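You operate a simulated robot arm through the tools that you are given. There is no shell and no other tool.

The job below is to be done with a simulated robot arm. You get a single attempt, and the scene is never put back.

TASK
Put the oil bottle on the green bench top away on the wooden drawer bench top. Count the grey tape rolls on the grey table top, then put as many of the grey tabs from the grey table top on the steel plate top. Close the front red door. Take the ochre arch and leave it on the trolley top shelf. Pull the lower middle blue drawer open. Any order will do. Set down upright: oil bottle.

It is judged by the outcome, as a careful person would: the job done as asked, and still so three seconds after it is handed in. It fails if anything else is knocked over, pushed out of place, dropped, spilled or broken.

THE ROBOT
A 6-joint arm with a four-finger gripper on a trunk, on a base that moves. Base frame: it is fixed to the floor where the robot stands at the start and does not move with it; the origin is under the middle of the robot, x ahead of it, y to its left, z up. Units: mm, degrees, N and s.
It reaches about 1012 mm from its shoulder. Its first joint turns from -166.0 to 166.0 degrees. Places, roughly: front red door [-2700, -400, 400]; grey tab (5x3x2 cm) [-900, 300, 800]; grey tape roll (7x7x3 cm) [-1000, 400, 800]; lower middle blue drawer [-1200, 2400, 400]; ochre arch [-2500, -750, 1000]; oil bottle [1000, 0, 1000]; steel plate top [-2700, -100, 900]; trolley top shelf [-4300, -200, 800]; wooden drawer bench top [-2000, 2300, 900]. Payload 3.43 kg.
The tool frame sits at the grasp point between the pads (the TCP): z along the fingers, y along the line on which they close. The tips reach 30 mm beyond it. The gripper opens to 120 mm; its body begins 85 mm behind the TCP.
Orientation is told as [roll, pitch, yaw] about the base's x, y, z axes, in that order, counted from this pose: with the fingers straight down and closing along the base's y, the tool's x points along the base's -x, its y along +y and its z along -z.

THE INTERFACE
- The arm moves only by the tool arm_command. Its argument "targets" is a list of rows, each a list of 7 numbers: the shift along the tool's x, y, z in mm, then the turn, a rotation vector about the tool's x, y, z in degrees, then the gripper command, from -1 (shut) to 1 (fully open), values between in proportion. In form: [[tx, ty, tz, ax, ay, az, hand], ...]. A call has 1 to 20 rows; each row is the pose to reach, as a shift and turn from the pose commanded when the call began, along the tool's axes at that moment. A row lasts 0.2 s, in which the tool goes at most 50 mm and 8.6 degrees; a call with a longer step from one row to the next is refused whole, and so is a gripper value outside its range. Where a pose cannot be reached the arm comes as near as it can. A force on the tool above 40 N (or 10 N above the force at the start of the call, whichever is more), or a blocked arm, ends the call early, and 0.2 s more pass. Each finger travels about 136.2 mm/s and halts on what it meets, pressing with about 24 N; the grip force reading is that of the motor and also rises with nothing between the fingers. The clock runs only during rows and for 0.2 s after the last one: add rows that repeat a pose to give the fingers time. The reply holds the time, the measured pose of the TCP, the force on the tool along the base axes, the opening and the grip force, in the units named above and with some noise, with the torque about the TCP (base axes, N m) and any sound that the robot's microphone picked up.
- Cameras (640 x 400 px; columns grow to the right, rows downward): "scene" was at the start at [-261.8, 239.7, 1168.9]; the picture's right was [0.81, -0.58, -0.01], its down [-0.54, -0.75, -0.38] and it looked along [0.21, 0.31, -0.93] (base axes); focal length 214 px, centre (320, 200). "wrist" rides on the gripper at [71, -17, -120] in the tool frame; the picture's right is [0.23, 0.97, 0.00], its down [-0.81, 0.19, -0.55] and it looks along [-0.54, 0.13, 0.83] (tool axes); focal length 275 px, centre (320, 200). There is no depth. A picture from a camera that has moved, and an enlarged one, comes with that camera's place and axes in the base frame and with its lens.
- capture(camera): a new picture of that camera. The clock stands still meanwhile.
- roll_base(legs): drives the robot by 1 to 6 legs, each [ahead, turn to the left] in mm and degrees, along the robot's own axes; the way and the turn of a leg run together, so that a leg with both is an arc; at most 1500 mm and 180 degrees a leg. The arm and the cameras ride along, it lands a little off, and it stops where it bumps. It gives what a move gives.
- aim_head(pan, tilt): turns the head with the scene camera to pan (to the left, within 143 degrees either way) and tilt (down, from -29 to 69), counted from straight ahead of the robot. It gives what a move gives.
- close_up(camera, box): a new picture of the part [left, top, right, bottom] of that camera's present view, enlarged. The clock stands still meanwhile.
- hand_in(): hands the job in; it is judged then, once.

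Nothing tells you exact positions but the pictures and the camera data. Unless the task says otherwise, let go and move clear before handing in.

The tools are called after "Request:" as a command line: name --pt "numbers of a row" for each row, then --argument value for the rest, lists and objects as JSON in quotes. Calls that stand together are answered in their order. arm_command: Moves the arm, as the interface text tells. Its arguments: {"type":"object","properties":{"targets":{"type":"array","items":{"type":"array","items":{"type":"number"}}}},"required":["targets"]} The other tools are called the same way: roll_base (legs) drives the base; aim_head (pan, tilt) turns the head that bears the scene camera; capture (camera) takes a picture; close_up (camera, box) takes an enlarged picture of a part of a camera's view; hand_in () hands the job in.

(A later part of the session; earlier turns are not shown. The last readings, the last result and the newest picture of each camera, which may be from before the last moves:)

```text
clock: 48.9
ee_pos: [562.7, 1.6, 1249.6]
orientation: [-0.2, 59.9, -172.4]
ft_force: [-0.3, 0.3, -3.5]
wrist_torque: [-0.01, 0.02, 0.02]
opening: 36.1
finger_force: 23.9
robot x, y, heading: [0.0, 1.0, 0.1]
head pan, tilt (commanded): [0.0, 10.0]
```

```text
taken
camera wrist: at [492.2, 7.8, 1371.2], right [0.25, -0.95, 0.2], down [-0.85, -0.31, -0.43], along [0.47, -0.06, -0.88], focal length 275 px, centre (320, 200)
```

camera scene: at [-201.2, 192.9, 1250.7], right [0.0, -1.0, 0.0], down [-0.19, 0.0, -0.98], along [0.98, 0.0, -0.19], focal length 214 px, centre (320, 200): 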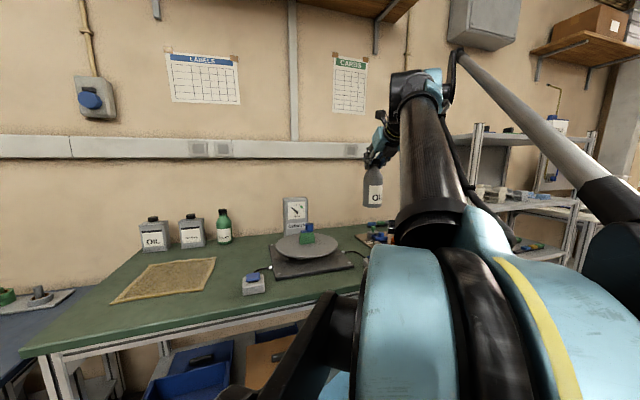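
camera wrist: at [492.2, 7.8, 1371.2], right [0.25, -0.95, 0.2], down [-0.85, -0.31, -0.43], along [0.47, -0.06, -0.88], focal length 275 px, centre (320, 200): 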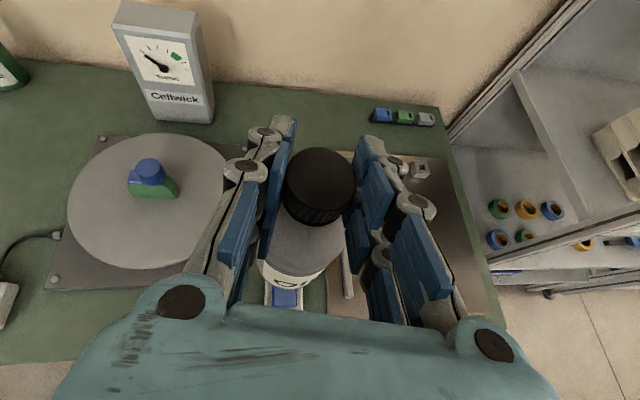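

The bottle is held steady. Now I'll turn left toward the open area and the wooden bench, then look again before driving.

Request:
roll_base --legs '[[0, 54], [0, 54]]'

Request:
capture --camera "scene"

Request:
capture --camera "wrist"

```text
clock: 54.8
ee_pos: [-174.3, 536.5, 1249.7]
orientation: [-0.2, 60.0, -64.3]
ft_force: [0.7, -0.6, -3.8]
wrist_torque: [-0.03, -0.01, 0.02]
opening: 36.0
finger_force: 24.1
robot x, y, heading: [8.4, 7.3, 108.0]
head pan, tilt (commanded): [0.0, 10.0]
```

```text
taken
camera scene: at [-110.4, -244.2, 1250.7], right [0.95, 0.31, 0.0], down [0.06, -0.18, -0.98], along [-0.31, 0.93, -0.19], focal length 214 px, centre (320, 200)
```

scene: 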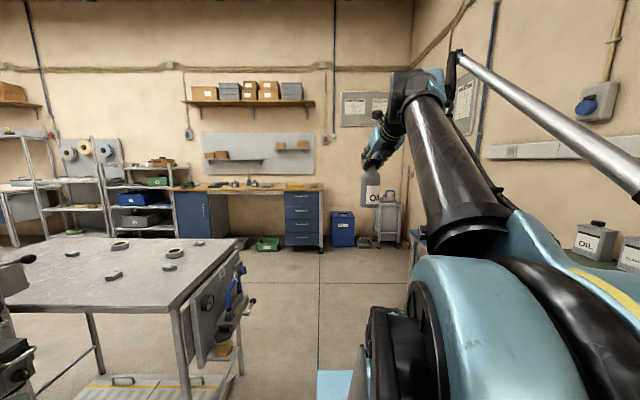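

```text
taken
camera wrist: at [-159.4, 467.2, 1371.1], right [0.83, 0.53, 0.2], down [0.56, -0.71, -0.43], along [-0.08, 0.46, -0.88], focal length 275 px, centre (320, 200)
```

wrist: 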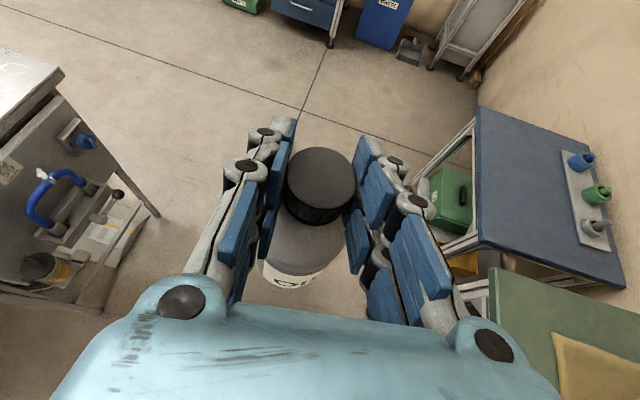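

I'm aligned with the aisle and the way ahead is clear. I'll drive 1100 mm toward the wooden bench.

Request:
roll_base --legs '[[1100, 0]]'

Request:
aim_head --pan 25 --tilt 15

Request:
capture --camera "scene"

Request:
close_up --camera "scene" --box '[160, 130, 480, 330]'

```text
clock: 60.5
ee_pos: [-503.3, 1573.8, 1256.2]
orientation: [0.0, 60.8, -64.8]
ft_force: [-0.2, -0.4, -3.2]
wrist_torque: [-0.03, -0.02, 0.0]
opening: 35.4
finger_force: 24.2
robot x, y, heading: [-328.2, 1053.3, 107.5]
head pan, tilt (commanded): [0.0, 10.0]
```

```text
clock: 61.4
ee_pos: [-501.1, 1559.6, 1262.7]
orientation: [0.3, 61.4, -64.6]
ft_force: [-0.4, 0.1, -3.0]
wrist_torque: [-0.04, -0.01, -0.01]
opening: 35.8
finger_force: 23.6
robot x, y, heading: [-324.4, 1057.3, 107.8]
head pan, tilt (commanded): [25.0, 15.0]
```

```text
taken
camera scene: at [-485.8, 787.2, 1242.7], right [0.74, 0.67, -0.01], down [0.18, -0.2, -0.96], along [-0.65, 0.71, -0.27], focal length 214 px, centre (320, 200)
```

scene: 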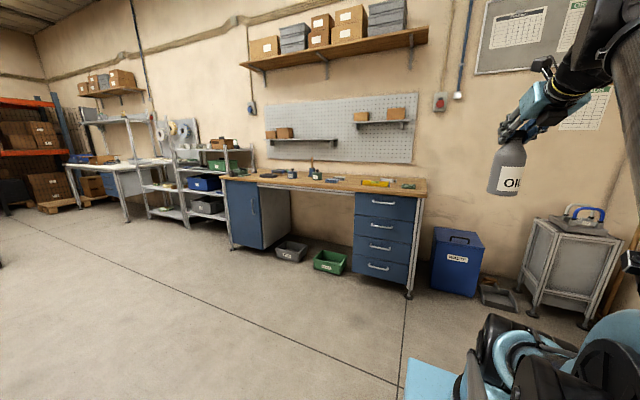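

```text
2.00 times, centred on (320, 230) of scene
camera zoom: at [-485.8, 787.2, 1242.7], right [0.74, 0.67, -0.01], down [0.18, -0.2, -0.96], along [-0.65, 0.71, -0.27], focal length 429 px, centre (320, 140)
```

zoom: 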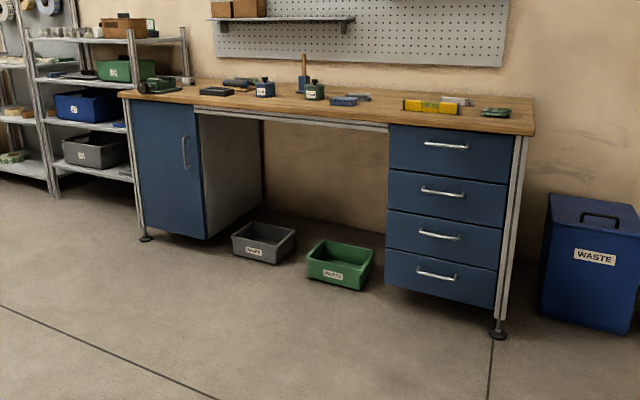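

The bench top looks free between the blue block and the yellow level. The arm drifted slightly, probably from the elbow brushing the head, so I'll push the arm forward a little and then drive diagonally to the front of the bench.

Request:
arm_command --pt "2 0 28 0 0 0 -1" --pt "4 0 56 0 0 0 -1" --pt "6 0 84 0 0 0 -1" --pt "8 0 112 0 0 0 -1" --pt "8 0 112 0 0 0 -1"

Request:
roll_base --legs '[[0, 47.5], [1180, 0], [0, -47.5]]'

Request:
aim_head --pan 20 --tilt 25

Request:
capture --camera "scene"

Request:
capture --camera "wrist"

```text
clock: 62.6
ee_pos: [-543.7, 1651.2, 1214.8]
orientation: [0.3, 61.3, -64.6]
ft_force: [0.5, -0.2, -3.5]
wrist_torque: [-0.01, -0.03, 0.01]
opening: 35.7
finger_force: 23.7
robot x, y, heading: [-328.6, 1053.9, 107.5]
head pan, tilt (commanded): [25.0, 15.0]
```

```text
clock: 73.5
ee_pos: [-1613.3, 2151.0, 1214.7]
orientation: [0.3, 61.4, -64.6]
ft_force: [-0.4, -0.2, -2.6]
wrist_torque: [0.0, -0.01, -0.04]
opening: 35.9
finger_force: 24.4
robot x, y, heading: [-1399.1, 1553.6, 107.7]
head pan, tilt (commanded): [25.0, 15.0]
```

```text
clock: 74.2
ee_pos: [-1609.5, 2137.0, 1221.9]
orientation: [0.5, 62.0, -64.3]
ft_force: [0.0, 0.2, -3.4]
wrist_torque: [-0.03, -0.04, -0.02]
opening: 35.8
finger_force: 24.0
robot x, y, heading: [-1400.5, 1549.7, 107.7]
head pan, tilt (commanded): [20.0, 25.0]
```

```text
taken
camera scene: at [-1550.2, 1289.5, 1226.5], right [0.79, 0.61, 0.0], down [0.26, -0.35, -0.9], along [-0.55, 0.71, -0.43], focal length 214 px, centre (320, 200)
```

scene: 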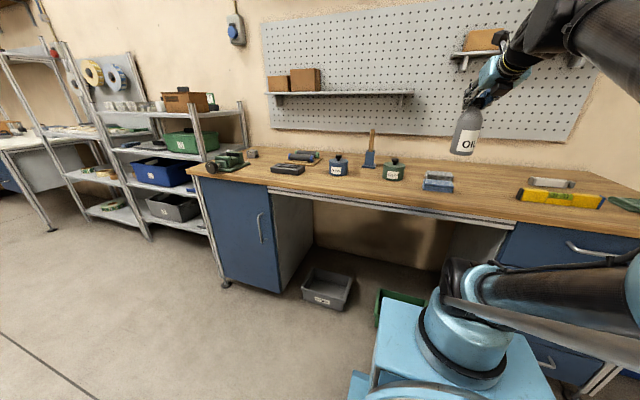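

```text
taken
camera wrist: at [-1594.1, 2062.7, 1341.3], right [0.83, 0.51, 0.21], down [0.55, -0.7, -0.46], along [-0.09, 0.49, -0.87], focal length 275 px, centre (320, 200)
```

wrist: 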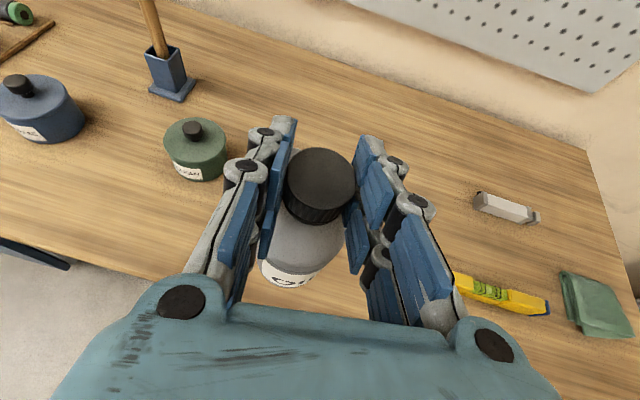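

The blue block is directly ahead of the hand. I'll put the bottle to its right, near (-1544, 2358), which looks free. First I move above that spot at the same height and level the bottle.

Request:
arm_command --pt "10 19.4 18.9 0 -0.3 0 -1" --pt "20 38.7 37.7 0 -0.6 0 -1" --pt "30 58.1 56.6 0 -0.9 0 -1" --pt "40.1 77.5 75.4 0 -1.2 0 -1" --pt "50.1 96.8 94.3 0 -1.5 0 -1" --pt "60.2 116.2 113.1 0 -1.8 0 -1" --pt "70.2 135.5 132 0 -2 0 -1" --pt "80.2 154.9 150.8 0 -2 0 -1" --pt "80.2 154.9 150.8 0 -2 0 -1"

Request:
capture --camera "scene"

Request:
capture --camera "wrist"

```text
clock: 76.2
ee_pos: [-1545.2, 2356.6, 1224.7]
orientation: [0.5, 60.0, -64.4]
ft_force: [-0.4, 0.5, -3.4]
wrist_torque: [-0.06, 0.03, -0.04]
opening: 35.9
finger_force: 24.3
robot x, y, heading: [-1402.1, 1551.2, 107.7]
head pan, tilt (commanded): [20.0, 25.0]
```

```text
taken
camera scene: at [-1550.3, 1289.6, 1226.5], right [0.79, 0.61, 0.0], down [0.26, -0.35, -0.9], along [-0.55, 0.71, -0.43], focal length 214 px, centre (320, 200)
```

scene: 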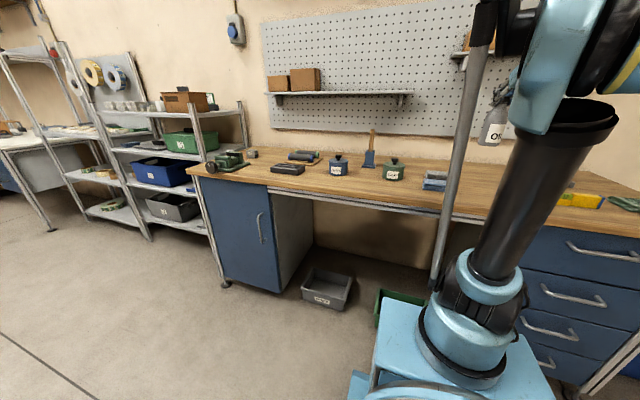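

```text
taken
camera wrist: at [-1531.6, 2285.7, 1344.8], right [0.83, 0.52, 0.2], down [0.55, -0.72, -0.43], along [-0.07, 0.47, -0.88], focal length 275 px, centre (320, 200)
```

wrist: 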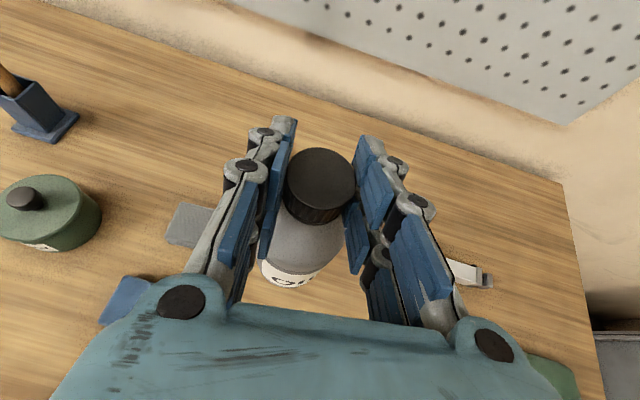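

The spot below the bottle is clear wood. I'll lower 150 mm, then feel for the bench in small steps.

Request:
arm_command --pt "-17.3 0 10 0 0 0 -1" --pt "-34.6 0 20 0 0 0 -1" --pt "-52 0 30 0 0 0 -1" --pt "-69.3 0 40 0 0 0 -1" --pt "-86.6 0 50 0 0 0 -1" --pt "-103.9 0 60 0 0 0 -1" --pt "-117 0 67.5 0 0 0 -1" --pt "-125.6 0 72.5 0 0 0 -1" --pt "-125.6 0 72.5 0 0 0 -1"

Request:
close_up --camera "scene" --box '[400, 80, 600, 205]'

Request:
capture --camera "wrist"

```text
clock: 78.2
ee_pos: [-1540.5, 2358.1, 1078.0]
orientation: [0.5, 60.0, -64.4]
ft_force: [-0.2, 0.4, -3.3]
wrist_torque: [-0.02, 0.01, 0.02]
opening: 35.6
finger_force: 23.9
robot x, y, heading: [-1401.0, 1548.8, 107.6]
head pan, tilt (commanded): [20.0, 25.0]
```

```text
3.20 times, centred on (500, 142) of scene
camera zoom: at [-1550.3, 1289.7, 1226.5], right [0.79, 0.61, 0.0], down [0.26, -0.35, -0.9], along [-0.55, 0.71, -0.43], focal length 686 px, centre (-256, 384)
```

zoom: 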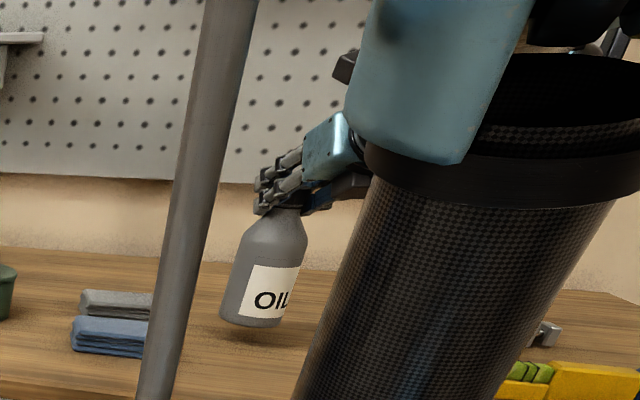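

```text
taken
camera wrist: at [-1527.7, 2287.9, 1199.4], right [0.83, 0.52, 0.2], down [0.55, -0.72, -0.43], along [-0.07, 0.47, -0.88], focal length 275 px, centre (320, 200)
```

wrist: 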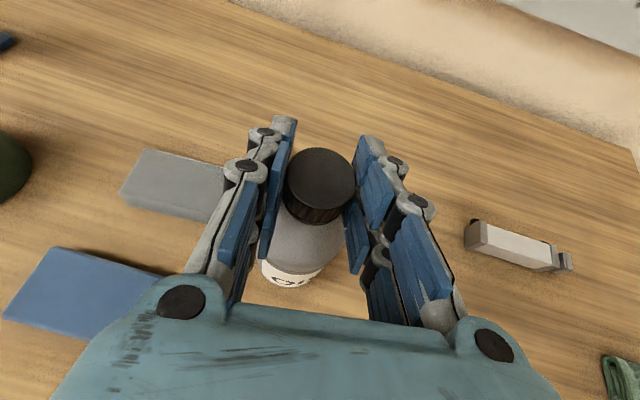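

The bottle is close above the bench and clear of the blocks. I'll lower in small steps and watch the force.

Request:
arm_command --pt "-4.3 0 2.5 0 0 0 -1" --pt "-8.7 0 5 0 0 0 -1" --pt "-13 0 7.5 0 0 0 -1"

Request:
close_up --camera "scene" --box '[400, 80, 600, 205]'

```text
clock: 79.0
ee_pos: [-1541.0, 2357.9, 1063.9]
orientation: [0.5, 60.0, -64.3]
ft_force: [0.9, 0.0, -2.8]
wrist_torque: [-0.04, 0.02, -0.02]
opening: 36.0
finger_force: 24.0
robot x, y, heading: [-1404.3, 1553.0, 107.8]
head pan, tilt (commanded): [20.0, 25.0]
```

```text
3.20 times, centred on (500, 142) of scene
camera zoom: at [-1550.3, 1289.7, 1226.5], right [0.79, 0.61, 0.0], down [0.26, -0.35, -0.9], along [-0.55, 0.71, -0.43], focal length 686 px, centre (-256, 384)
```

zoom: 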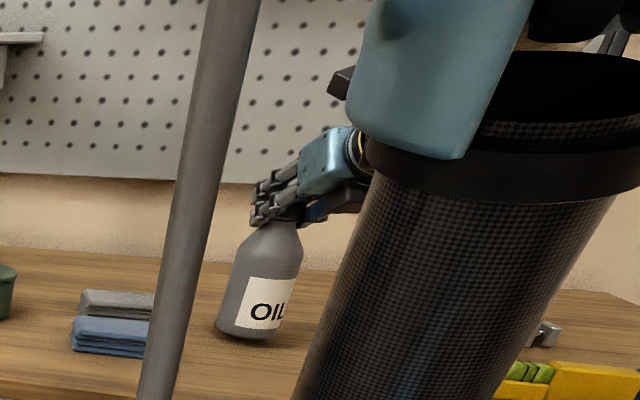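

Request:
arm_command --pt "-2.6 0 1.5 0 0 0 -1" --pt "-5.2 0 3 0 0 0 -1"

Request:
close_up --camera "scene" --box '[420, 120, 520, 195]'

```text
clock: 79.6
ee_pos: [-1541.9, 2358.0, 1057.0]
orientation: [0.5, 60.0, -64.3]
ft_force: [-0.3, 0.3, -4.6]
wrist_torque: [-0.02, -0.01, 0.0]
opening: 35.7
finger_force: 23.8
robot x, y, heading: [-1402.5, 1553.4, 107.6]
head pan, tilt (commanded): [20.0, 25.0]
```

```text
5.33 times, centred on (470, 158) of scene
camera zoom: at [-1550.3, 1289.7, 1226.5], right [0.79, 0.61, 0.0], down [0.26, -0.35, -0.9], along [-0.55, 0.71, -0.43], focal length 1144 px, centre (-480, 427)
```

zoom: 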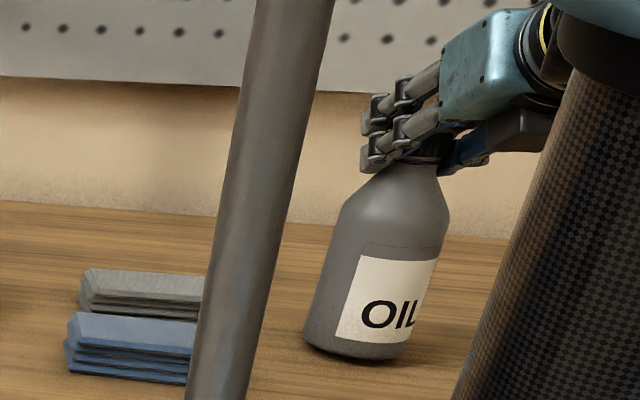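

Request:
arm_command --pt "-2.6 0 1.5 0 0 0 -1" --pt "-5.2 0 3 0 0 0 -1"

Request:
close_up --camera "scene" --box '[420, 120, 520, 195]'

```text
clock: 80.2
ee_pos: [-1542.4, 2358.5, 1051.3]
orientation: [0.5, 60.0, -64.3]
ft_force: [-0.2, 0.1, -3.3]
wrist_torque: [-0.05, -0.05, -0.01]
opening: 35.7
finger_force: 24.2
robot x, y, heading: [-1406.7, 1554.9, 107.6]
head pan, tilt (commanded): [20.0, 25.0]
```

```text
5.33 times, centred on (470, 158) of scene
camera zoom: at [-1550.3, 1289.7, 1226.5], right [0.79, 0.61, 0.0], down [0.26, -0.35, -0.9], along [-0.55, 0.71, -0.43], focal length 1144 px, centre (-480, 427)
```

zoom: 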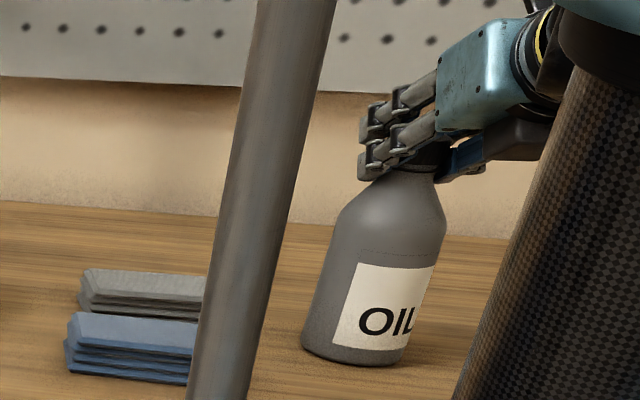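

Request:
arm_command --pt "-2.6 0 1.5 0 0 0 -1" --pt "-4.3 0 2.5 0 0 0 -1"

Request:
arm_command --pt "-1.7 0 1 0 0 0 -1" --pt "-3.5 0 2 0 0 0 -1"

Request:
close_up --camera "scene" --box '[420, 120, 520, 195]'

```text
clock: 80.9
ee_pos: [-1539.5, 2346.8, 1057.1]
orientation: [0.4, 60.9, -64.5]
ft_force: [-0.4, 4.0, -6.2]
wrist_torque: [0.03, -0.01, 0.1]
opening: 35.9
finger_force: 23.9
robot x, y, heading: [-1397.8, 1553.6, 107.5]
head pan, tilt (commanded): [20.0, 25.0]
stopped in row 2: the force on the tool passed its limit at 44 N (the readings are from after the stop); the commanded pose is now the measured one
```

```text
clock: 81.5
ee_pos: [-1538.4, 2347.4, 1053.8]
orientation: [0.5, 60.9, -64.4]
ft_force: [0.8, 0.7, -3.9]
wrist_torque: [-0.03, 0.04, 0.03]
opening: 35.5
finger_force: 24.3
robot x, y, heading: [-1401.0, 1554.0, 107.8]
head pan, tilt (commanded): [20.0, 25.0]
```

```text
5.33 times, centred on (470, 158) of scene
camera zoom: at [-1550.2, 1289.7, 1226.5], right [0.79, 0.61, 0.0], down [0.26, -0.35, -0.9], along [-0.55, 0.71, -0.43], focal length 1144 px, centre (-480, 427)
```

zoom: 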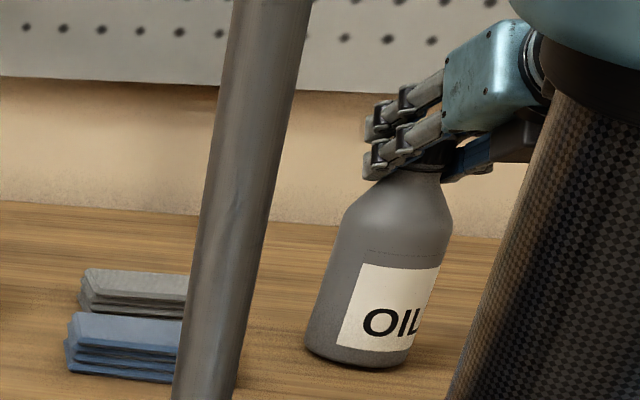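

The bottle touched the bench at about z 1047 and the arm recoiled slightly. I'll level it and come down very gently to just touch.

Request:
arm_command --pt "-1 0 0.6 0 -0.5 0 -1" --pt "-2 0 1.2 0 -0.9 0 -1" --pt "-3 0 1.8 0 -0.9 0 -1" --pt "-4 0 2.3 0 -0.9 0 -1"

Request:
close_up --camera "scene" --box '[420, 120, 520, 195]'

```text
clock: 82.5
ee_pos: [-1538.9, 2347.5, 1050.5]
orientation: [0.4, 60.1, -64.6]
ft_force: [-1.0, 3.2, 10.6]
wrist_torque: [0.18, 0.11, -0.01]
opening: 35.7
finger_force: 23.7
robot x, y, heading: [-1400.4, 1553.6, 107.5]
head pan, tilt (commanded): [20.0, 25.0]
```

```text
5.33 times, centred on (470, 158) of scene
camera zoom: at [-1550.2, 1289.3, 1226.4], right [0.79, 0.61, 0.0], down [0.26, -0.35, -0.9], along [-0.55, 0.71, -0.43], focal length 1144 px, centre (-480, 427)
```

zoom: 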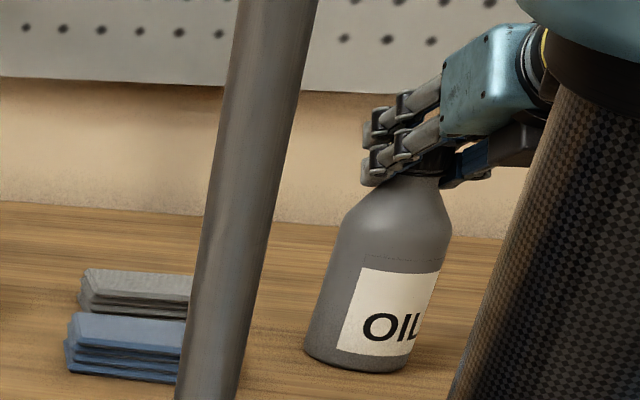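

The bottle now rests on the bench with a light upward force. I'll open the fingers and back away along the finger axis.

Request:
arm_command --pt "0 0 0 0 0 0 -0.3" --pt "0 0 0 0 0 0 -0.1" --pt "0 0 0 0 0 0 0.2" --pt "0 0 0 0 0 0 0.6" --pt "0 0 0 0 0 0 0.6"

Request:
capture --camera "wrist"

Request:
close_up --camera "scene" --box '[420, 120, 520, 195]'

```text
clock: 83.7
ee_pos: [-1537.6, 2348.4, 1049.0]
orientation: [0.5, 60.0, -64.5]
ft_force: [0.2, 0.3, -0.5]
wrist_torque: [0.0, -0.06, -0.03]
opening: 96.1
finger_force: 0.2
robot x, y, heading: [-1400.6, 1555.7, 107.4]
head pan, tilt (commanded): [20.0, 25.0]
```

```text
taken
camera wrist: at [-1524.8, 2277.1, 1170.4], right [0.83, 0.52, 0.2], down [0.55, -0.72, -0.43], along [-0.07, 0.47, -0.88], focal length 275 px, centre (320, 200)
```

wrist: 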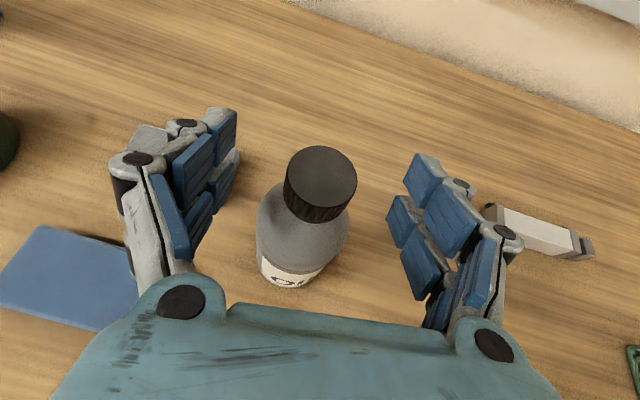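

```text
5.33 times, centred on (470, 158) of scene
camera zoom: at [-1550.3, 1289.6, 1226.4], right [0.79, 0.61, 0.0], down [0.26, -0.35, -0.9], along [-0.55, 0.71, -0.43], focal length 1144 px, centre (-480, 427)
```

zoom: 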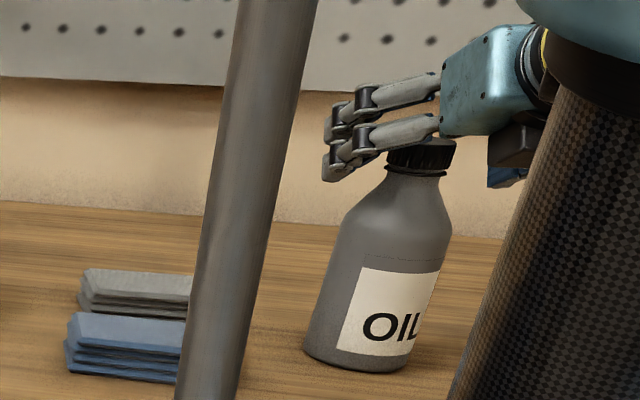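

The bottle stands upright on the bench. I'll retreat back and up.

Request:
arm_command --pt "0 0 -15 0 0 0 0.6" --pt "0 0 -40 0 0 0 0.6" --pt "0 0 -75 0 0 0 0.6" --pt "0 0 -115 0 0 0 0.6" --pt "10 0 -155 0 0 0 0.6" --pt "30 0 -195 0 0 0 0.6" --pt "50 0 -230 0 0 0 0.6" --pt "70 0 -270 0 0 0 0.6"

Request:
capture --camera "scene"

Request:
capture --camera "wrist"

```text
clock: 85.5
ee_pos: [-1454.6, 2166.3, 1246.4]
orientation: [0.6, 60.0, -64.4]
ft_force: [0.1, 0.1, -1.2]
wrist_torque: [-0.04, -0.03, -0.04]
opening: 96.3
finger_force: 0.0
robot x, y, heading: [-1400.8, 1551.2, 107.6]
head pan, tilt (commanded): [20.0, 25.0]
```

```text
taken
camera scene: at [-1550.3, 1289.5, 1226.4], right [0.79, 0.61, 0.0], down [0.26, -0.35, -0.9], along [-0.55, 0.71, -0.43], focal length 214 px, centre (320, 200)
```

scene: 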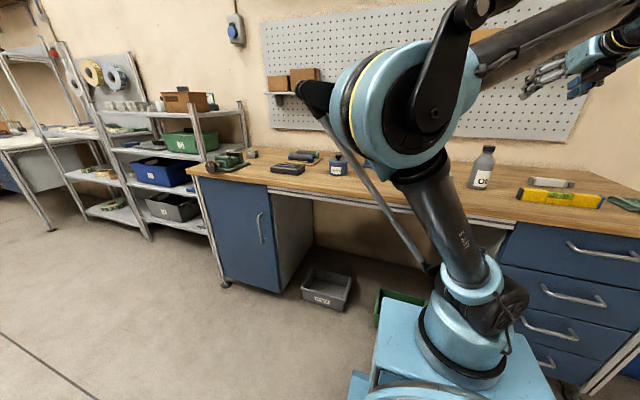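

```text
taken
camera wrist: at [-1441.1, 2096.6, 1367.5], right [0.83, 0.52, 0.2], down [0.55, -0.72, -0.43], along [-0.07, 0.47, -0.88], focal length 275 px, centre (320, 200)
```

wrist: 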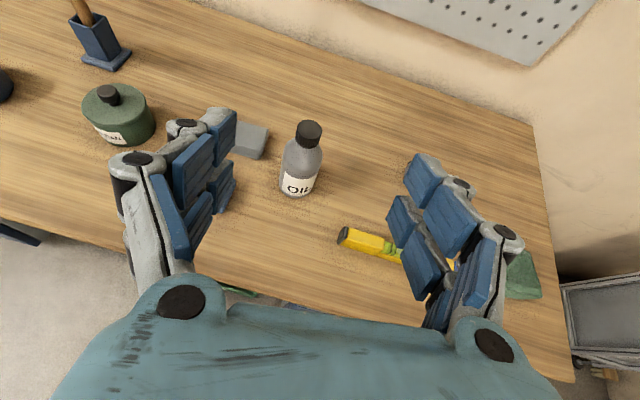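

The oil bottle is standing safely on the wooden bench. Next is the lower middle blue drawer, the third from the top, with its handle near (-1190, 2275, 390). I'll reposition the base in front of the drawer stack.

Request:
roll_base --legs '[[0, 59], [-497, 0], [0, -59]]'

Request:
aim_head --pan 5 --tilt 35

Request:
capture --camera "scene"

Request:
capture --camera "wrist"

```text
clock: 94.3
ee_pos: [-972.2, 2052.0, 1245.5]
orientation: [0.5, 60.1, -64.4]
ft_force: [-1.2, 0.1, 0.9]
wrist_torque: [-0.02, 0.02, -0.02]
opening: 96.0
finger_force: 0.0
robot x, y, heading: [-928.0, 1433.3, 107.2]
head pan, tilt (commanded): [20.0, 25.0]
```

```text
clock: 95.1
ee_pos: [-967.8, 2038.5, 1253.2]
orientation: [1.0, 60.7, -64.3]
ft_force: [0.4, 0.7, -0.1]
wrist_torque: [-0.02, 0.04, -0.01]
opening: 95.9
finger_force: 0.1
robot x, y, heading: [-928.9, 1434.1, 107.3]
head pan, tilt (commanded): [5.0, 35.0]
```

```text
taken
camera scene: at [-1055.7, 1181.2, 1210.7], right [0.92, 0.38, 0.0], down [0.22, -0.54, -0.81], along [-0.31, 0.75, -0.58], focal length 214 px, centre (320, 200)
```

scene: 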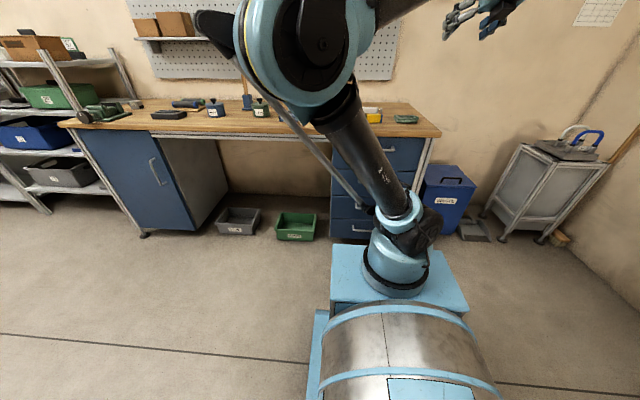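

```text
taken
camera wrist: at [-954.9, 1967.5, 1373.4], right [0.83, 0.51, 0.21], down [0.55, -0.71, -0.44], along [-0.07, 0.48, -0.87], focal length 275 px, centre (320, 200)
```

wrist: 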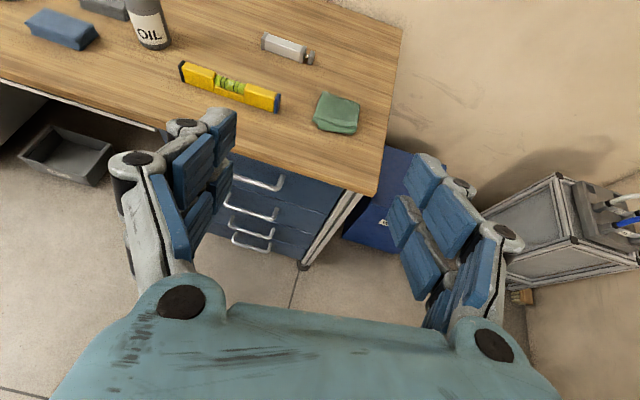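

I'm in front of the drawer stack, and the wrist view shows the handles. I'll enlarge that view.

Request:
close_up --camera "wrist" --box '[180, 140, 380, 265]'

Request:
close_up --camera "scene" --box '[320, 120, 480, 250]'

```text
3.20 times, centred on (280, 202) of wrist
camera zoom: at [-954.9, 1967.5, 1373.4], right [0.83, 0.51, 0.21], down [0.55, -0.71, -0.44], along [-0.07, 0.48, -0.87], focal length 881 px, centre (448, 192)
```

zoom: 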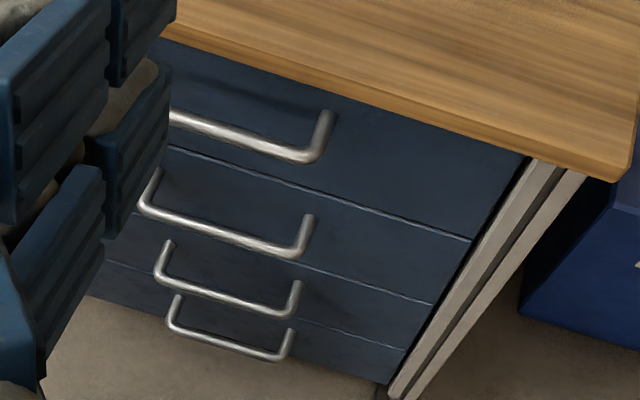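

```text
3.08 times, centred on (400, 185) of scene
camera zoom: at [-1055.7, 1181.2, 1210.7], right [0.92, 0.38, 0.0], down [0.22, -0.54, -0.81], along [-0.31, 0.75, -0.58], focal length 660 px, centre (74, 246)
```

zoom: 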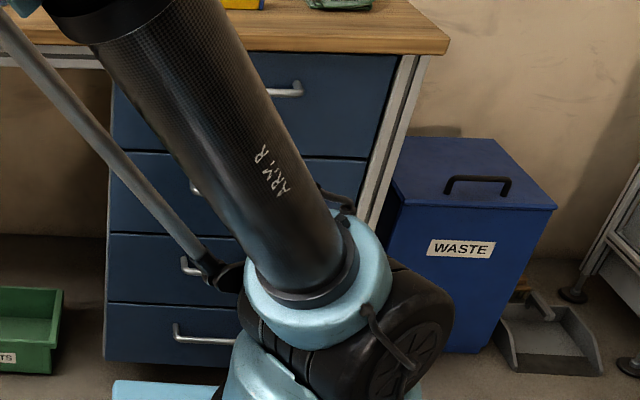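

The handles are U-shaped bars standing well off the drawer fronts. I'll roll the hand 90 degrees so the fingers close vertically around the horizontal bar.

Request:
arm_command --pt "0 0 0 0 0 -8.2 0.6" --pt "0 0 0 0 0 -16.4 0.6" --pt "0 0 0 0 0 -24.5 0.6" --pt "0 0 0 0 0 -32.7 0.6" --pt "0 0 0 0 0 -40.9 0.6" --pt "0 0 0 0 0 -49.1 0.6" --pt "0 0 0 0 0 -57.3 0.6" --pt "0 0 0 0 0 -65.5 0.6" --pt "0 0 0 0 0 -73.6 0.6" --pt "0 0 0 0 0 -81.8 0.6" --pt "0 0 0 0 0 -90 0.6" --pt "0 0 0 0 0 -90 0.6"

Request:
capture --camera "wrist"

```text
clock: 97.7
ee_pos: [-968.1, 2039.8, 1252.7]
orientation: [60.8, -0.4, 24.9]
ft_force: [0.3, -0.6, -0.1]
wrist_torque: [-0.02, -0.01, 0.0]
opening: 96.4
finger_force: 0.1
robot x, y, heading: [-925.6, 1435.7, 107.1]
head pan, tilt (commanded): [5.0, 35.0]
```

```text
taken
camera wrist: at [-985.6, 1905.8, 1295.8], right [-0.42, 0.33, 0.85], down [0.9, -0.01, 0.44], along [0.16, 0.94, -0.29], focal length 275 px, centre (320, 200)
```

wrist: 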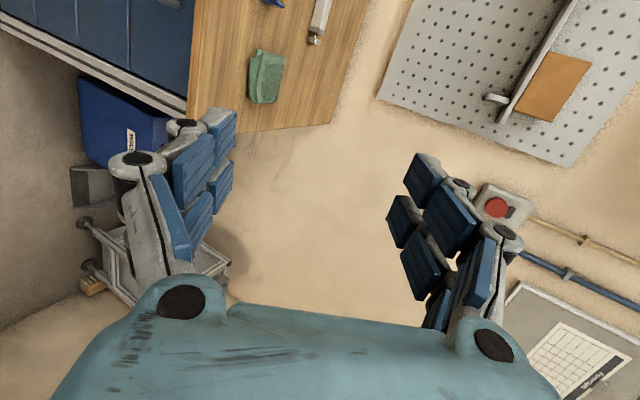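

The hand rolled fine. Now I'll lower toward a point in front of the third handle, stopping partway to look with the wrist camera.

Request:
arm_command --pt "6.6 -34.9 27.6 0 -0.65 0.37 0.6" --pt "13.3 -69.8 55.1 0 -1.3 0.74 0.6" --pt "19.9 -104.7 82.7 0 -1.95 1.11 0.6" --pt "26.6 -139.6 110.2 0 -2.6 1.48 0.6" --pt "33.2 -174.5 137.8 0 -3.25 1.85 0.6" --pt "39.8 -209.4 165.4 0 -3.9 2.22 0.6" --pt "46.5 -244.3 192.9 0 -4.55 2.59 0.6" --pt "53.1 -279.2 220.5 0 -5.2 2.96 0.6" --pt "59.8 -314.1 248 0 -5.85 3.33 0.6" --pt "66.4 -349 275.6 0 -6.5 3.7 0.6" --pt "66.4 -349 275.6 0 -6.5 3.7 0.6"

Request:
capture --camera "wrist"

Request:
capture --camera "scene"

```text
clock: 100.1
ee_pos: [-1055.8, 2077.3, 811.7]
orientation: [60.9, -0.3, 17.5]
ft_force: [0.3, 0.1, 0.8]
wrist_torque: [0.01, -0.01, 0.01]
opening: 96.2
finger_force: 0.0
robot x, y, heading: [-926.6, 1436.2, 107.6]
head pan, tilt (commanded): [5.0, 35.0]
```

```text
taken
camera wrist: at [-1089.7, 1945.4, 854.6], right [-0.37, 0.38, 0.85], down [0.89, -0.13, 0.44], along [0.28, 0.92, -0.29], focal length 275 px, centre (320, 200)
```

wrist: 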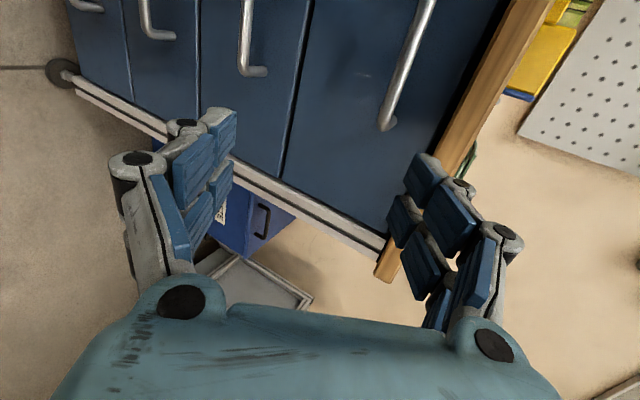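

```text
taken
camera scene: at [-1055.7, 1181.2, 1210.6], right [0.92, 0.38, 0.0], down [0.22, -0.54, -0.81], along [-0.31, 0.75, -0.58], focal length 214 px, centre (320, 200)
```

scene: 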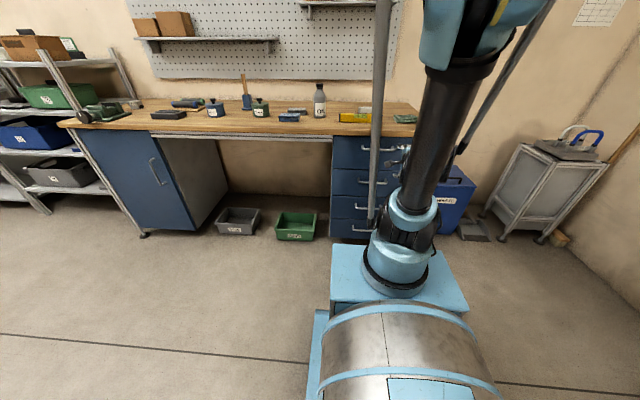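

The third handle's bar centre triangulates to about (-1171, 2238, 408). I'll move to a pre-grasp 130 mm in front of it with flatter fingers and a smaller opening.

Request:
arm_command --pt "6.8 -32.5 26 -1.6 0 0 0.4" --pt "13.6 -65.1 52 -3.1 0 0 0.2" --pt "20.5 -97.6 78 -4.7 0 0 0" --pt "27.3 -130.2 104 -6.2 0 0 -0.1" --pt "34.1 -162.7 130 -7.8 0 0 -0.1" --pt "40.9 -195.3 156 -9.3 0 0 -0.1" --pt "47.8 -227.8 182 -10.9 0 0 -0.1" --pt "54.6 -260.4 208 -12.4 0 0 -0.1" --pt "61.4 -292.9 234 -14 0 0 -0.1" --pt "61.4 -292.9 234 -14 0 0 -0.1"

Request:
capture --camera "wrist"

Request:
capture --camera "scene"

```text
clock: 102.2
ee_pos: [-1153.5, 2229.5, 806.3]
orientation: [75.5, -0.4, 17.3]
ft_force: [-0.7, 2.4, -0.4]
wrist_torque: [0.03, 0.03, 0.01]
opening: 54.7
finger_force: 0.3
out of reach, approached as far as the arm can: row 2, 3, 4, 5, 6, 7, 8, 9, 10
robot x, y, heading: [-924.8, 1431.8, 107.5]
head pan, tilt (commanded): [5.0, 35.0]
stopped in row 10: the force on the tool passed its limit at 178 N (the readings are from after the stop); the commanded pose is now the measured one
```

```text
taken
camera wrist: at [-1185.2, 2092.1, 819.0], right [-0.3, 0.16, 0.94], down [0.92, -0.22, 0.33], along [0.26, 0.96, -0.08], focal length 275 px, centre (320, 200)
```

wrist: 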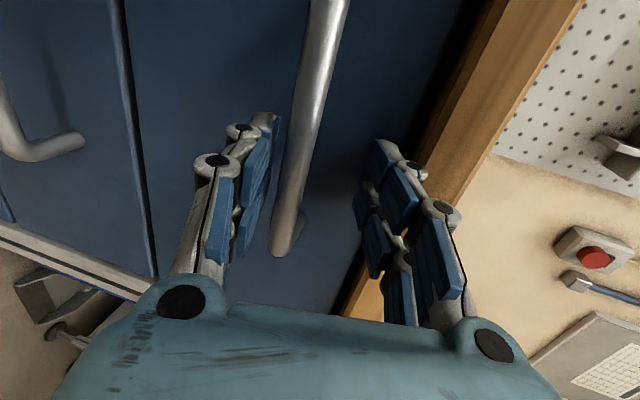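

```text
taken
camera scene: at [-1055.9, 1181.6, 1210.8], right [0.92, 0.38, 0.0], down [0.22, -0.54, -0.81], along [-0.31, 0.75, -0.58], focal length 214 px, centre (320, 200)
```

scene: 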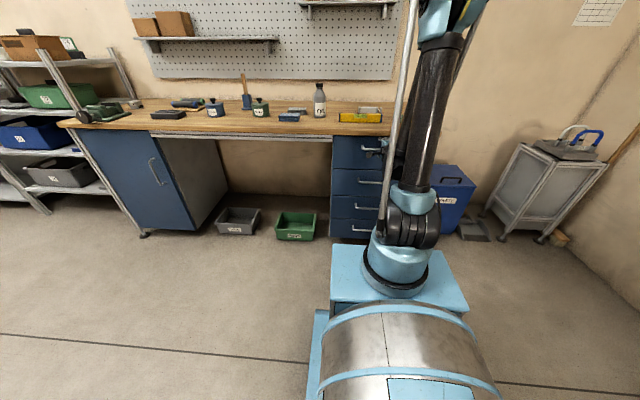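

The arm could not get that low from here; it slid forward instead and the fingertips touched the top drawer. I'll back straight out at once.

Request:
arm_command --pt "0 0 -15 0 0 0 -0.1" --pt "0 0 -40 0 0 0 -0.1" --pt "0 0 -70 0 0 0 -0.1" --pt "0 0 -100 0 0 0 -0.1" --pt "0 0 -130 0 0 0 -0.1"

Request:
capture --camera "wrist"

Request:
capture --camera "scene"

```text
clock: 103.4
ee_pos: [-1115.0, 2109.5, 836.6]
orientation: [75.4, -0.3, 17.3]
ft_force: [-0.2, 0.2, 0.2]
wrist_torque: [0.0, -0.02, 0.01]
opening: 54.2
finger_force: 0.1
robot x, y, heading: [-925.9, 1436.4, 107.0]
head pan, tilt (commanded): [5.0, 35.0]
```

```text
taken
camera wrist: at [-1148.6, 1972.3, 849.9], right [-0.3, 0.16, 0.94], down [0.92, -0.22, 0.33], along [0.26, 0.96, -0.08], focal length 275 px, centre (320, 200)
```

wrist: 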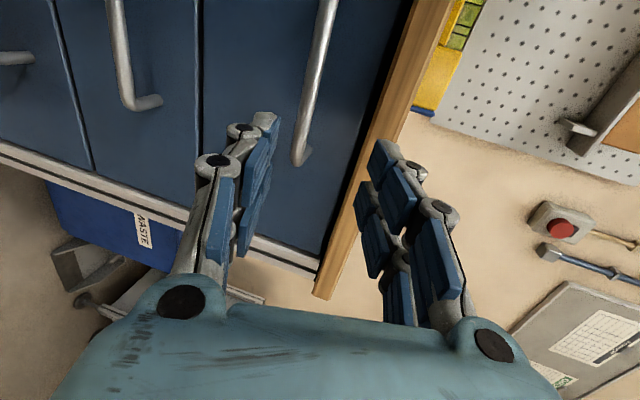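

```text
taken
camera scene: at [-1055.8, 1181.2, 1210.7], right [0.93, 0.38, 0.0], down [0.22, -0.54, -0.81], along [-0.31, 0.75, -0.58], focal length 214 px, centre (320, 200)
```

scene: 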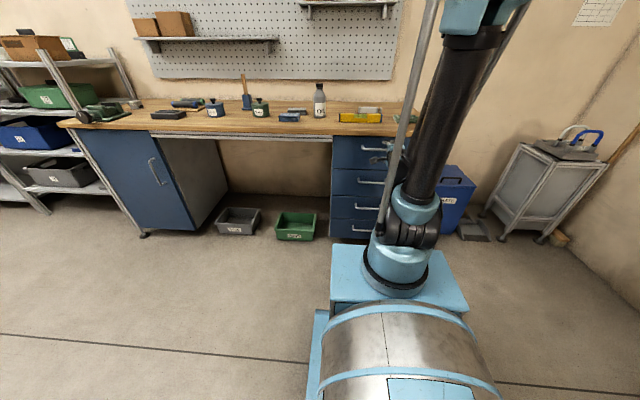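

The drawers and bench are unchanged. I'll drive back 200 mm so the arm can reach the lower handle stretched out.

Request:
roll_base --legs '[[-210, 0]]'

Request:
arm_command --pt "0 -35 15 2.5 0 0 -0.1" --pt "0 -70 30 5 0 0 -0.1" --pt "0 -105 45 7.5 0 0 -0.1" --pt "0 -140 60 10 0 0 -0.1" --pt "0 -140 60 10 0 0 -0.1"

```text
clock: 105.0
ee_pos: [-1053.2, 1908.1, 837.2]
orientation: [75.5, -0.4, 17.3]
ft_force: [-0.3, -1.1, 0.1]
wrist_torque: [0.01, 0.02, -0.04]
opening: 54.0
finger_force: 0.0
robot x, y, heading: [-864.8, 1234.0, 107.1]
head pan, tilt (commanded): [5.0, 35.0]
```

```text
clock: 106.2
ee_pos: [-1061.0, 1934.5, 783.7]
orientation: [66.0, -0.4, 17.2]
ft_force: [-0.9, -0.7, 0.7]
wrist_torque: [-0.01, -0.01, 0.01]
opening: 54.1
finger_force: 0.0
out of reach, approached as far as the arm can: row 1, 2, 3, 4, 5
robot x, y, heading: [-864.6, 1234.5, 107.4]
head pan, tilt (commanded): [5.0, 35.0]
```

Request:
arm_command --pt "0 16.3 36.5 0 0 0 -0.1" --pt "0 32.5 73.1 0 0 0 -0.1" --pt "0 48.8 109.6 0 0 0 -0.1" --pt "0 65 146.2 0 0 0 -0.1" --pt "0 81.3 182.7 0 0 0 -0.1" --pt "0 81.3 182.7 0 0 0 -0.1"

Request:
arm_command --pt "0 -27 12 0 0 0 -0.1" --pt "0 -55 24 0 0 0 -0.1" --pt "0 -82 36 0 0 0 -0.1" --pt "0 -82 36 0 0 0 -0.1"

```text
clock: 107.6
ee_pos: [-1121.0, 2124.5, 784.3]
orientation: [66.2, -0.4, 17.2]
ft_force: [0.2, 0.8, 0.8]
wrist_torque: [-0.01, -0.03, 0.0]
opening: 54.3
finger_force: 0.0
robot x, y, heading: [-867.4, 1236.0, 107.5]
head pan, tilt (commanded): [5.0, 35.0]
```

```text
clock: 108.6
ee_pos: [-1121.6, 2134.8, 711.6]
orientation: [66.1, -0.2, 17.2]
ft_force: [0.1, 0.1, -0.1]
wrist_torque: [0.0, 0.02, 0.01]
opening: 54.2
finger_force: 0.1
out of reach, approached as far as the arm can: row 3, 4
robot x, y, heading: [-867.7, 1232.8, 107.1]
head pan, tilt (commanded): [5.0, 35.0]
```

The low limit eases as the arm stretches out. I'll back the base 40 mm more and then step forward and down in short moves, checking each time.

Request:
roll_base --legs '[[-40, 0]]'

Request:
arm_command --pt "0 -4 37 0 0 0 -0.15" --pt "0 -8 74 0 0 0 -0.15" --pt "0 -8 74 0 0 0 -0.15"

Request:
capture --camera "wrist"

```text
clock: 109.5
ee_pos: [-1110.4, 2097.4, 711.8]
orientation: [66.1, -0.3, 17.2]
ft_force: [-0.5, 0.4, 0.5]
wrist_torque: [0.0, 0.0, -0.02]
opening: 54.0
finger_force: 0.0
robot x, y, heading: [-852.2, 1191.9, 107.5]
head pan, tilt (commanded): [5.0, 35.0]
```

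```text
clock: 110.3
ee_pos: [-1127.6, 2149.4, 686.5]
orientation: [66.8, -0.4, 17.3]
ft_force: [0.0, -0.5, 0.6]
wrist_torque: [0.01, 0.02, 0.01]
opening: 50.9
finger_force: 0.0
robot x, y, heading: [-853.9, 1198.1, 107.3]
head pan, tilt (commanded): [5.0, 35.0]
```

```text
taken
camera wrist: at [-1160.1, 2015.2, 717.1], right [-0.34, 0.3, 0.89], down [0.9, -0.17, 0.4], along [0.27, 0.94, -0.21], focal length 275 px, centre (320, 200)
```

wrist: 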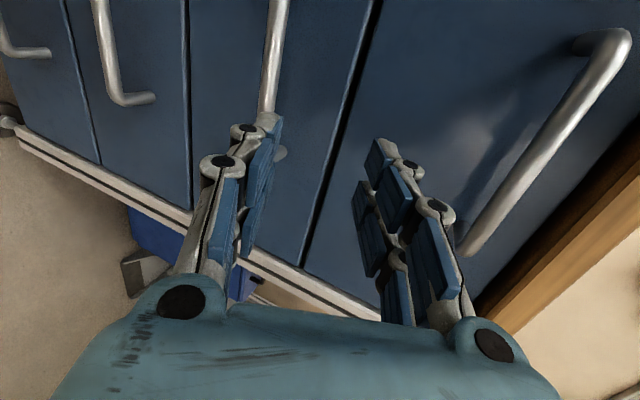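

That worked without limits. I'll back up 20 mm, tilt the fingers a bit further down, and descend to the pre-grasp in front of the third handle.

Request:
roll_base --legs '[[-20, 0]]'

Request:
arm_command --pt "1.9 -24 17.5 1.5 0 0 -0.15" --pt "3.9 -48.1 35 3 0 0 -0.15" --pt "5.8 -72.1 52.5 4.5 0 0 -0.15" --pt "7.8 -96.2 70 6 0 0 -0.15"

```text
clock: 111.1
ee_pos: [-1120.3, 2130.4, 685.9]
orientation: [66.8, -0.4, 17.2]
ft_force: [0.2, 0.4, 0.4]
wrist_torque: [0.0, -0.02, -0.03]
opening: 51.3
finger_force: 0.0
robot x, y, heading: [-849.7, 1178.0, 107.1]
head pan, tilt (commanded): [5.0, 35.0]
```

```text
clock: 112.1
ee_pos: [-1140.1, 2167.8, 603.4]
orientation: [61.3, -0.4, 17.2]
ft_force: [-0.9, -0.5, 0.3]
wrist_torque: [0.02, 0.0, -0.03]
opening: 51.0
finger_force: 0.0
out of reach, approached as far as the arm can: row 2, 3, 4
robot x, y, heading: [-849.0, 1174.2, 107.2]
head pan, tilt (commanded): [5.0, 35.0]
```

The lower limit follows the forearm slope, so a bit more stretch is needed. I'll back up 38 mm more, then go forward first and down after.

Request:
roll_base --legs '[[-38, 0]]'

Request:
arm_command --pt "3 9 37.2 1.5 0 0 -0.2" --pt "6 -5.3 73.6 3 0 0 -0.2" --pt "10 -40.4 92.8 4.5 0 0 -0.2" --pt "10 -78.1 113.4 6.3 0 0 -0.2" --pt "10 -78.1 113.4 6.3 0 0 -0.2"

Request:
capture --camera "wrist"

```text
clock: 113.0
ee_pos: [-1128.1, 2131.7, 602.6]
orientation: [61.3, -0.3, 17.2]
ft_force: [0.0, 0.3, 0.5]
wrist_torque: [-0.02, 0.02, -0.03]
opening: 50.9
finger_force: 0.0
robot x, y, heading: [-839.5, 1144.1, 107.3]
head pan, tilt (commanded): [5.0, 35.0]
```

```text
clock: 114.2
ee_pos: [-1153.4, 2180.8, 494.4]
orientation: [55.7, -0.4, 17.2]
ft_force: [-1.2, -0.4, 0.2]
wrist_torque: [-0.03, 0.05, -0.01]
opening: 48.0
finger_force: 0.1
robot x, y, heading: [-835.2, 1139.9, 107.2]
head pan, tilt (commanded): [5.0, 35.0]
```

```text
taken
camera wrist: at [-1189.4, 2055.1, 546.5], right [-0.39, 0.45, 0.8], down [0.88, -0.09, 0.47], along [0.29, 0.89, -0.36], focal length 275 px, centre (320, 200)
```

wrist: 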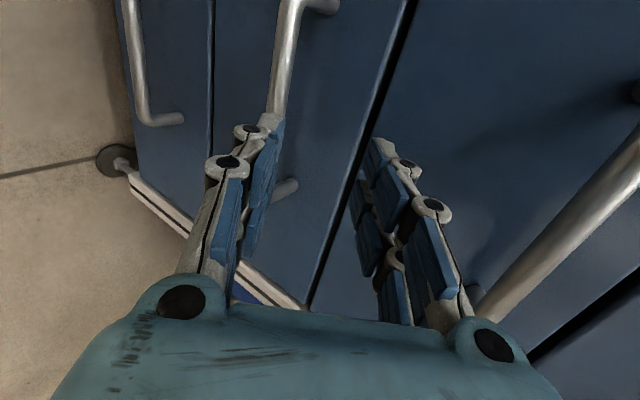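

I'm at the pre-grasp with the third handle just below the finger axis. I'll follow the curve in slowly and check before the last bit.

Request:
arm_command --pt "0.5 -12.5 20 0 0 0 -0.2" --pt "1 -25 40 0 0 0 -0.2" --pt "1.5 -30 50 0 0 0 -0.2" --pt "2 -34 58 0 0 0 -0.2"

Request:
capture --camera "wrist"

```text
clock: 115.2
ee_pos: [-1163.2, 2208.5, 433.5]
orientation: [55.9, -0.4, 17.3]
ft_force: [0.6, 0.7, -0.7]
wrist_torque: [-0.02, 0.0, 0.03]
opening: 48.0
finger_force: 0.1
robot x, y, heading: [-832.2, 1144.3, 107.4]
head pan, tilt (commanded): [5.0, 35.0]
```

```text
taken
camera wrist: at [-1199.2, 2082.8, 486.0], right [-0.39, 0.45, 0.8], down [0.88, -0.09, 0.47], along [0.29, 0.89, -0.36], focal length 275 px, centre (320, 200)
```

wrist: 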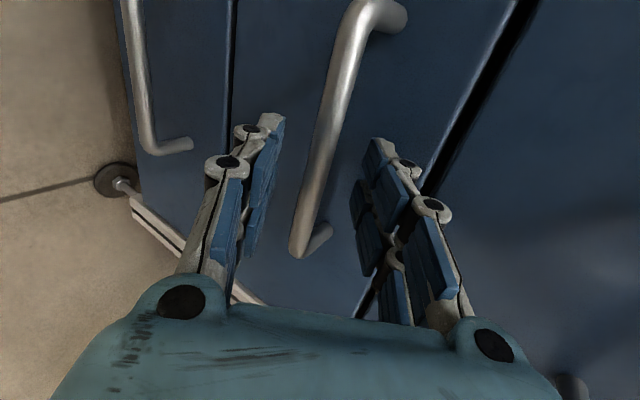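

The bar is now between the fingers. I'll advance 20 mm and close on it.

Request:
arm_command --pt "1 -1 10 0 0 0 -0.2" --pt "1 -1 20 0 0 0 -0.2" --pt "1 -1 20 0 0 0 -0.6" --pt "1 -1 20 0 0 0 -1" --pt "1 -1 20 0 0 0 -1" --pt "1 -1 20 0 0 0 -1"

Request:
capture --camera "wrist"

```text
clock: 116.5
ee_pos: [-1168.7, 2223.8, 421.6]
orientation: [55.7, -0.2, 17.2]
ft_force: [0.5, -4.4, -4.9]
wrist_torque: [0.01, 0.0, -0.07]
opening: 12.6
finger_force: 45.3
robot x, y, heading: [-835.2, 1139.9, 107.2]
head pan, tilt (commanded): [5.0, 35.0]
```

```text
taken
camera wrist: at [-1204.5, 2097.8, 473.5], right [-0.39, 0.45, 0.8], down [0.88, -0.09, 0.47], along [0.29, 0.89, -0.36], focal length 275 px, centre (320, 200)
```

wrist: 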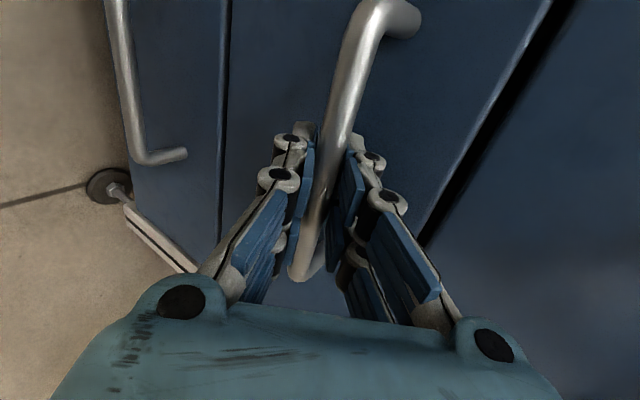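

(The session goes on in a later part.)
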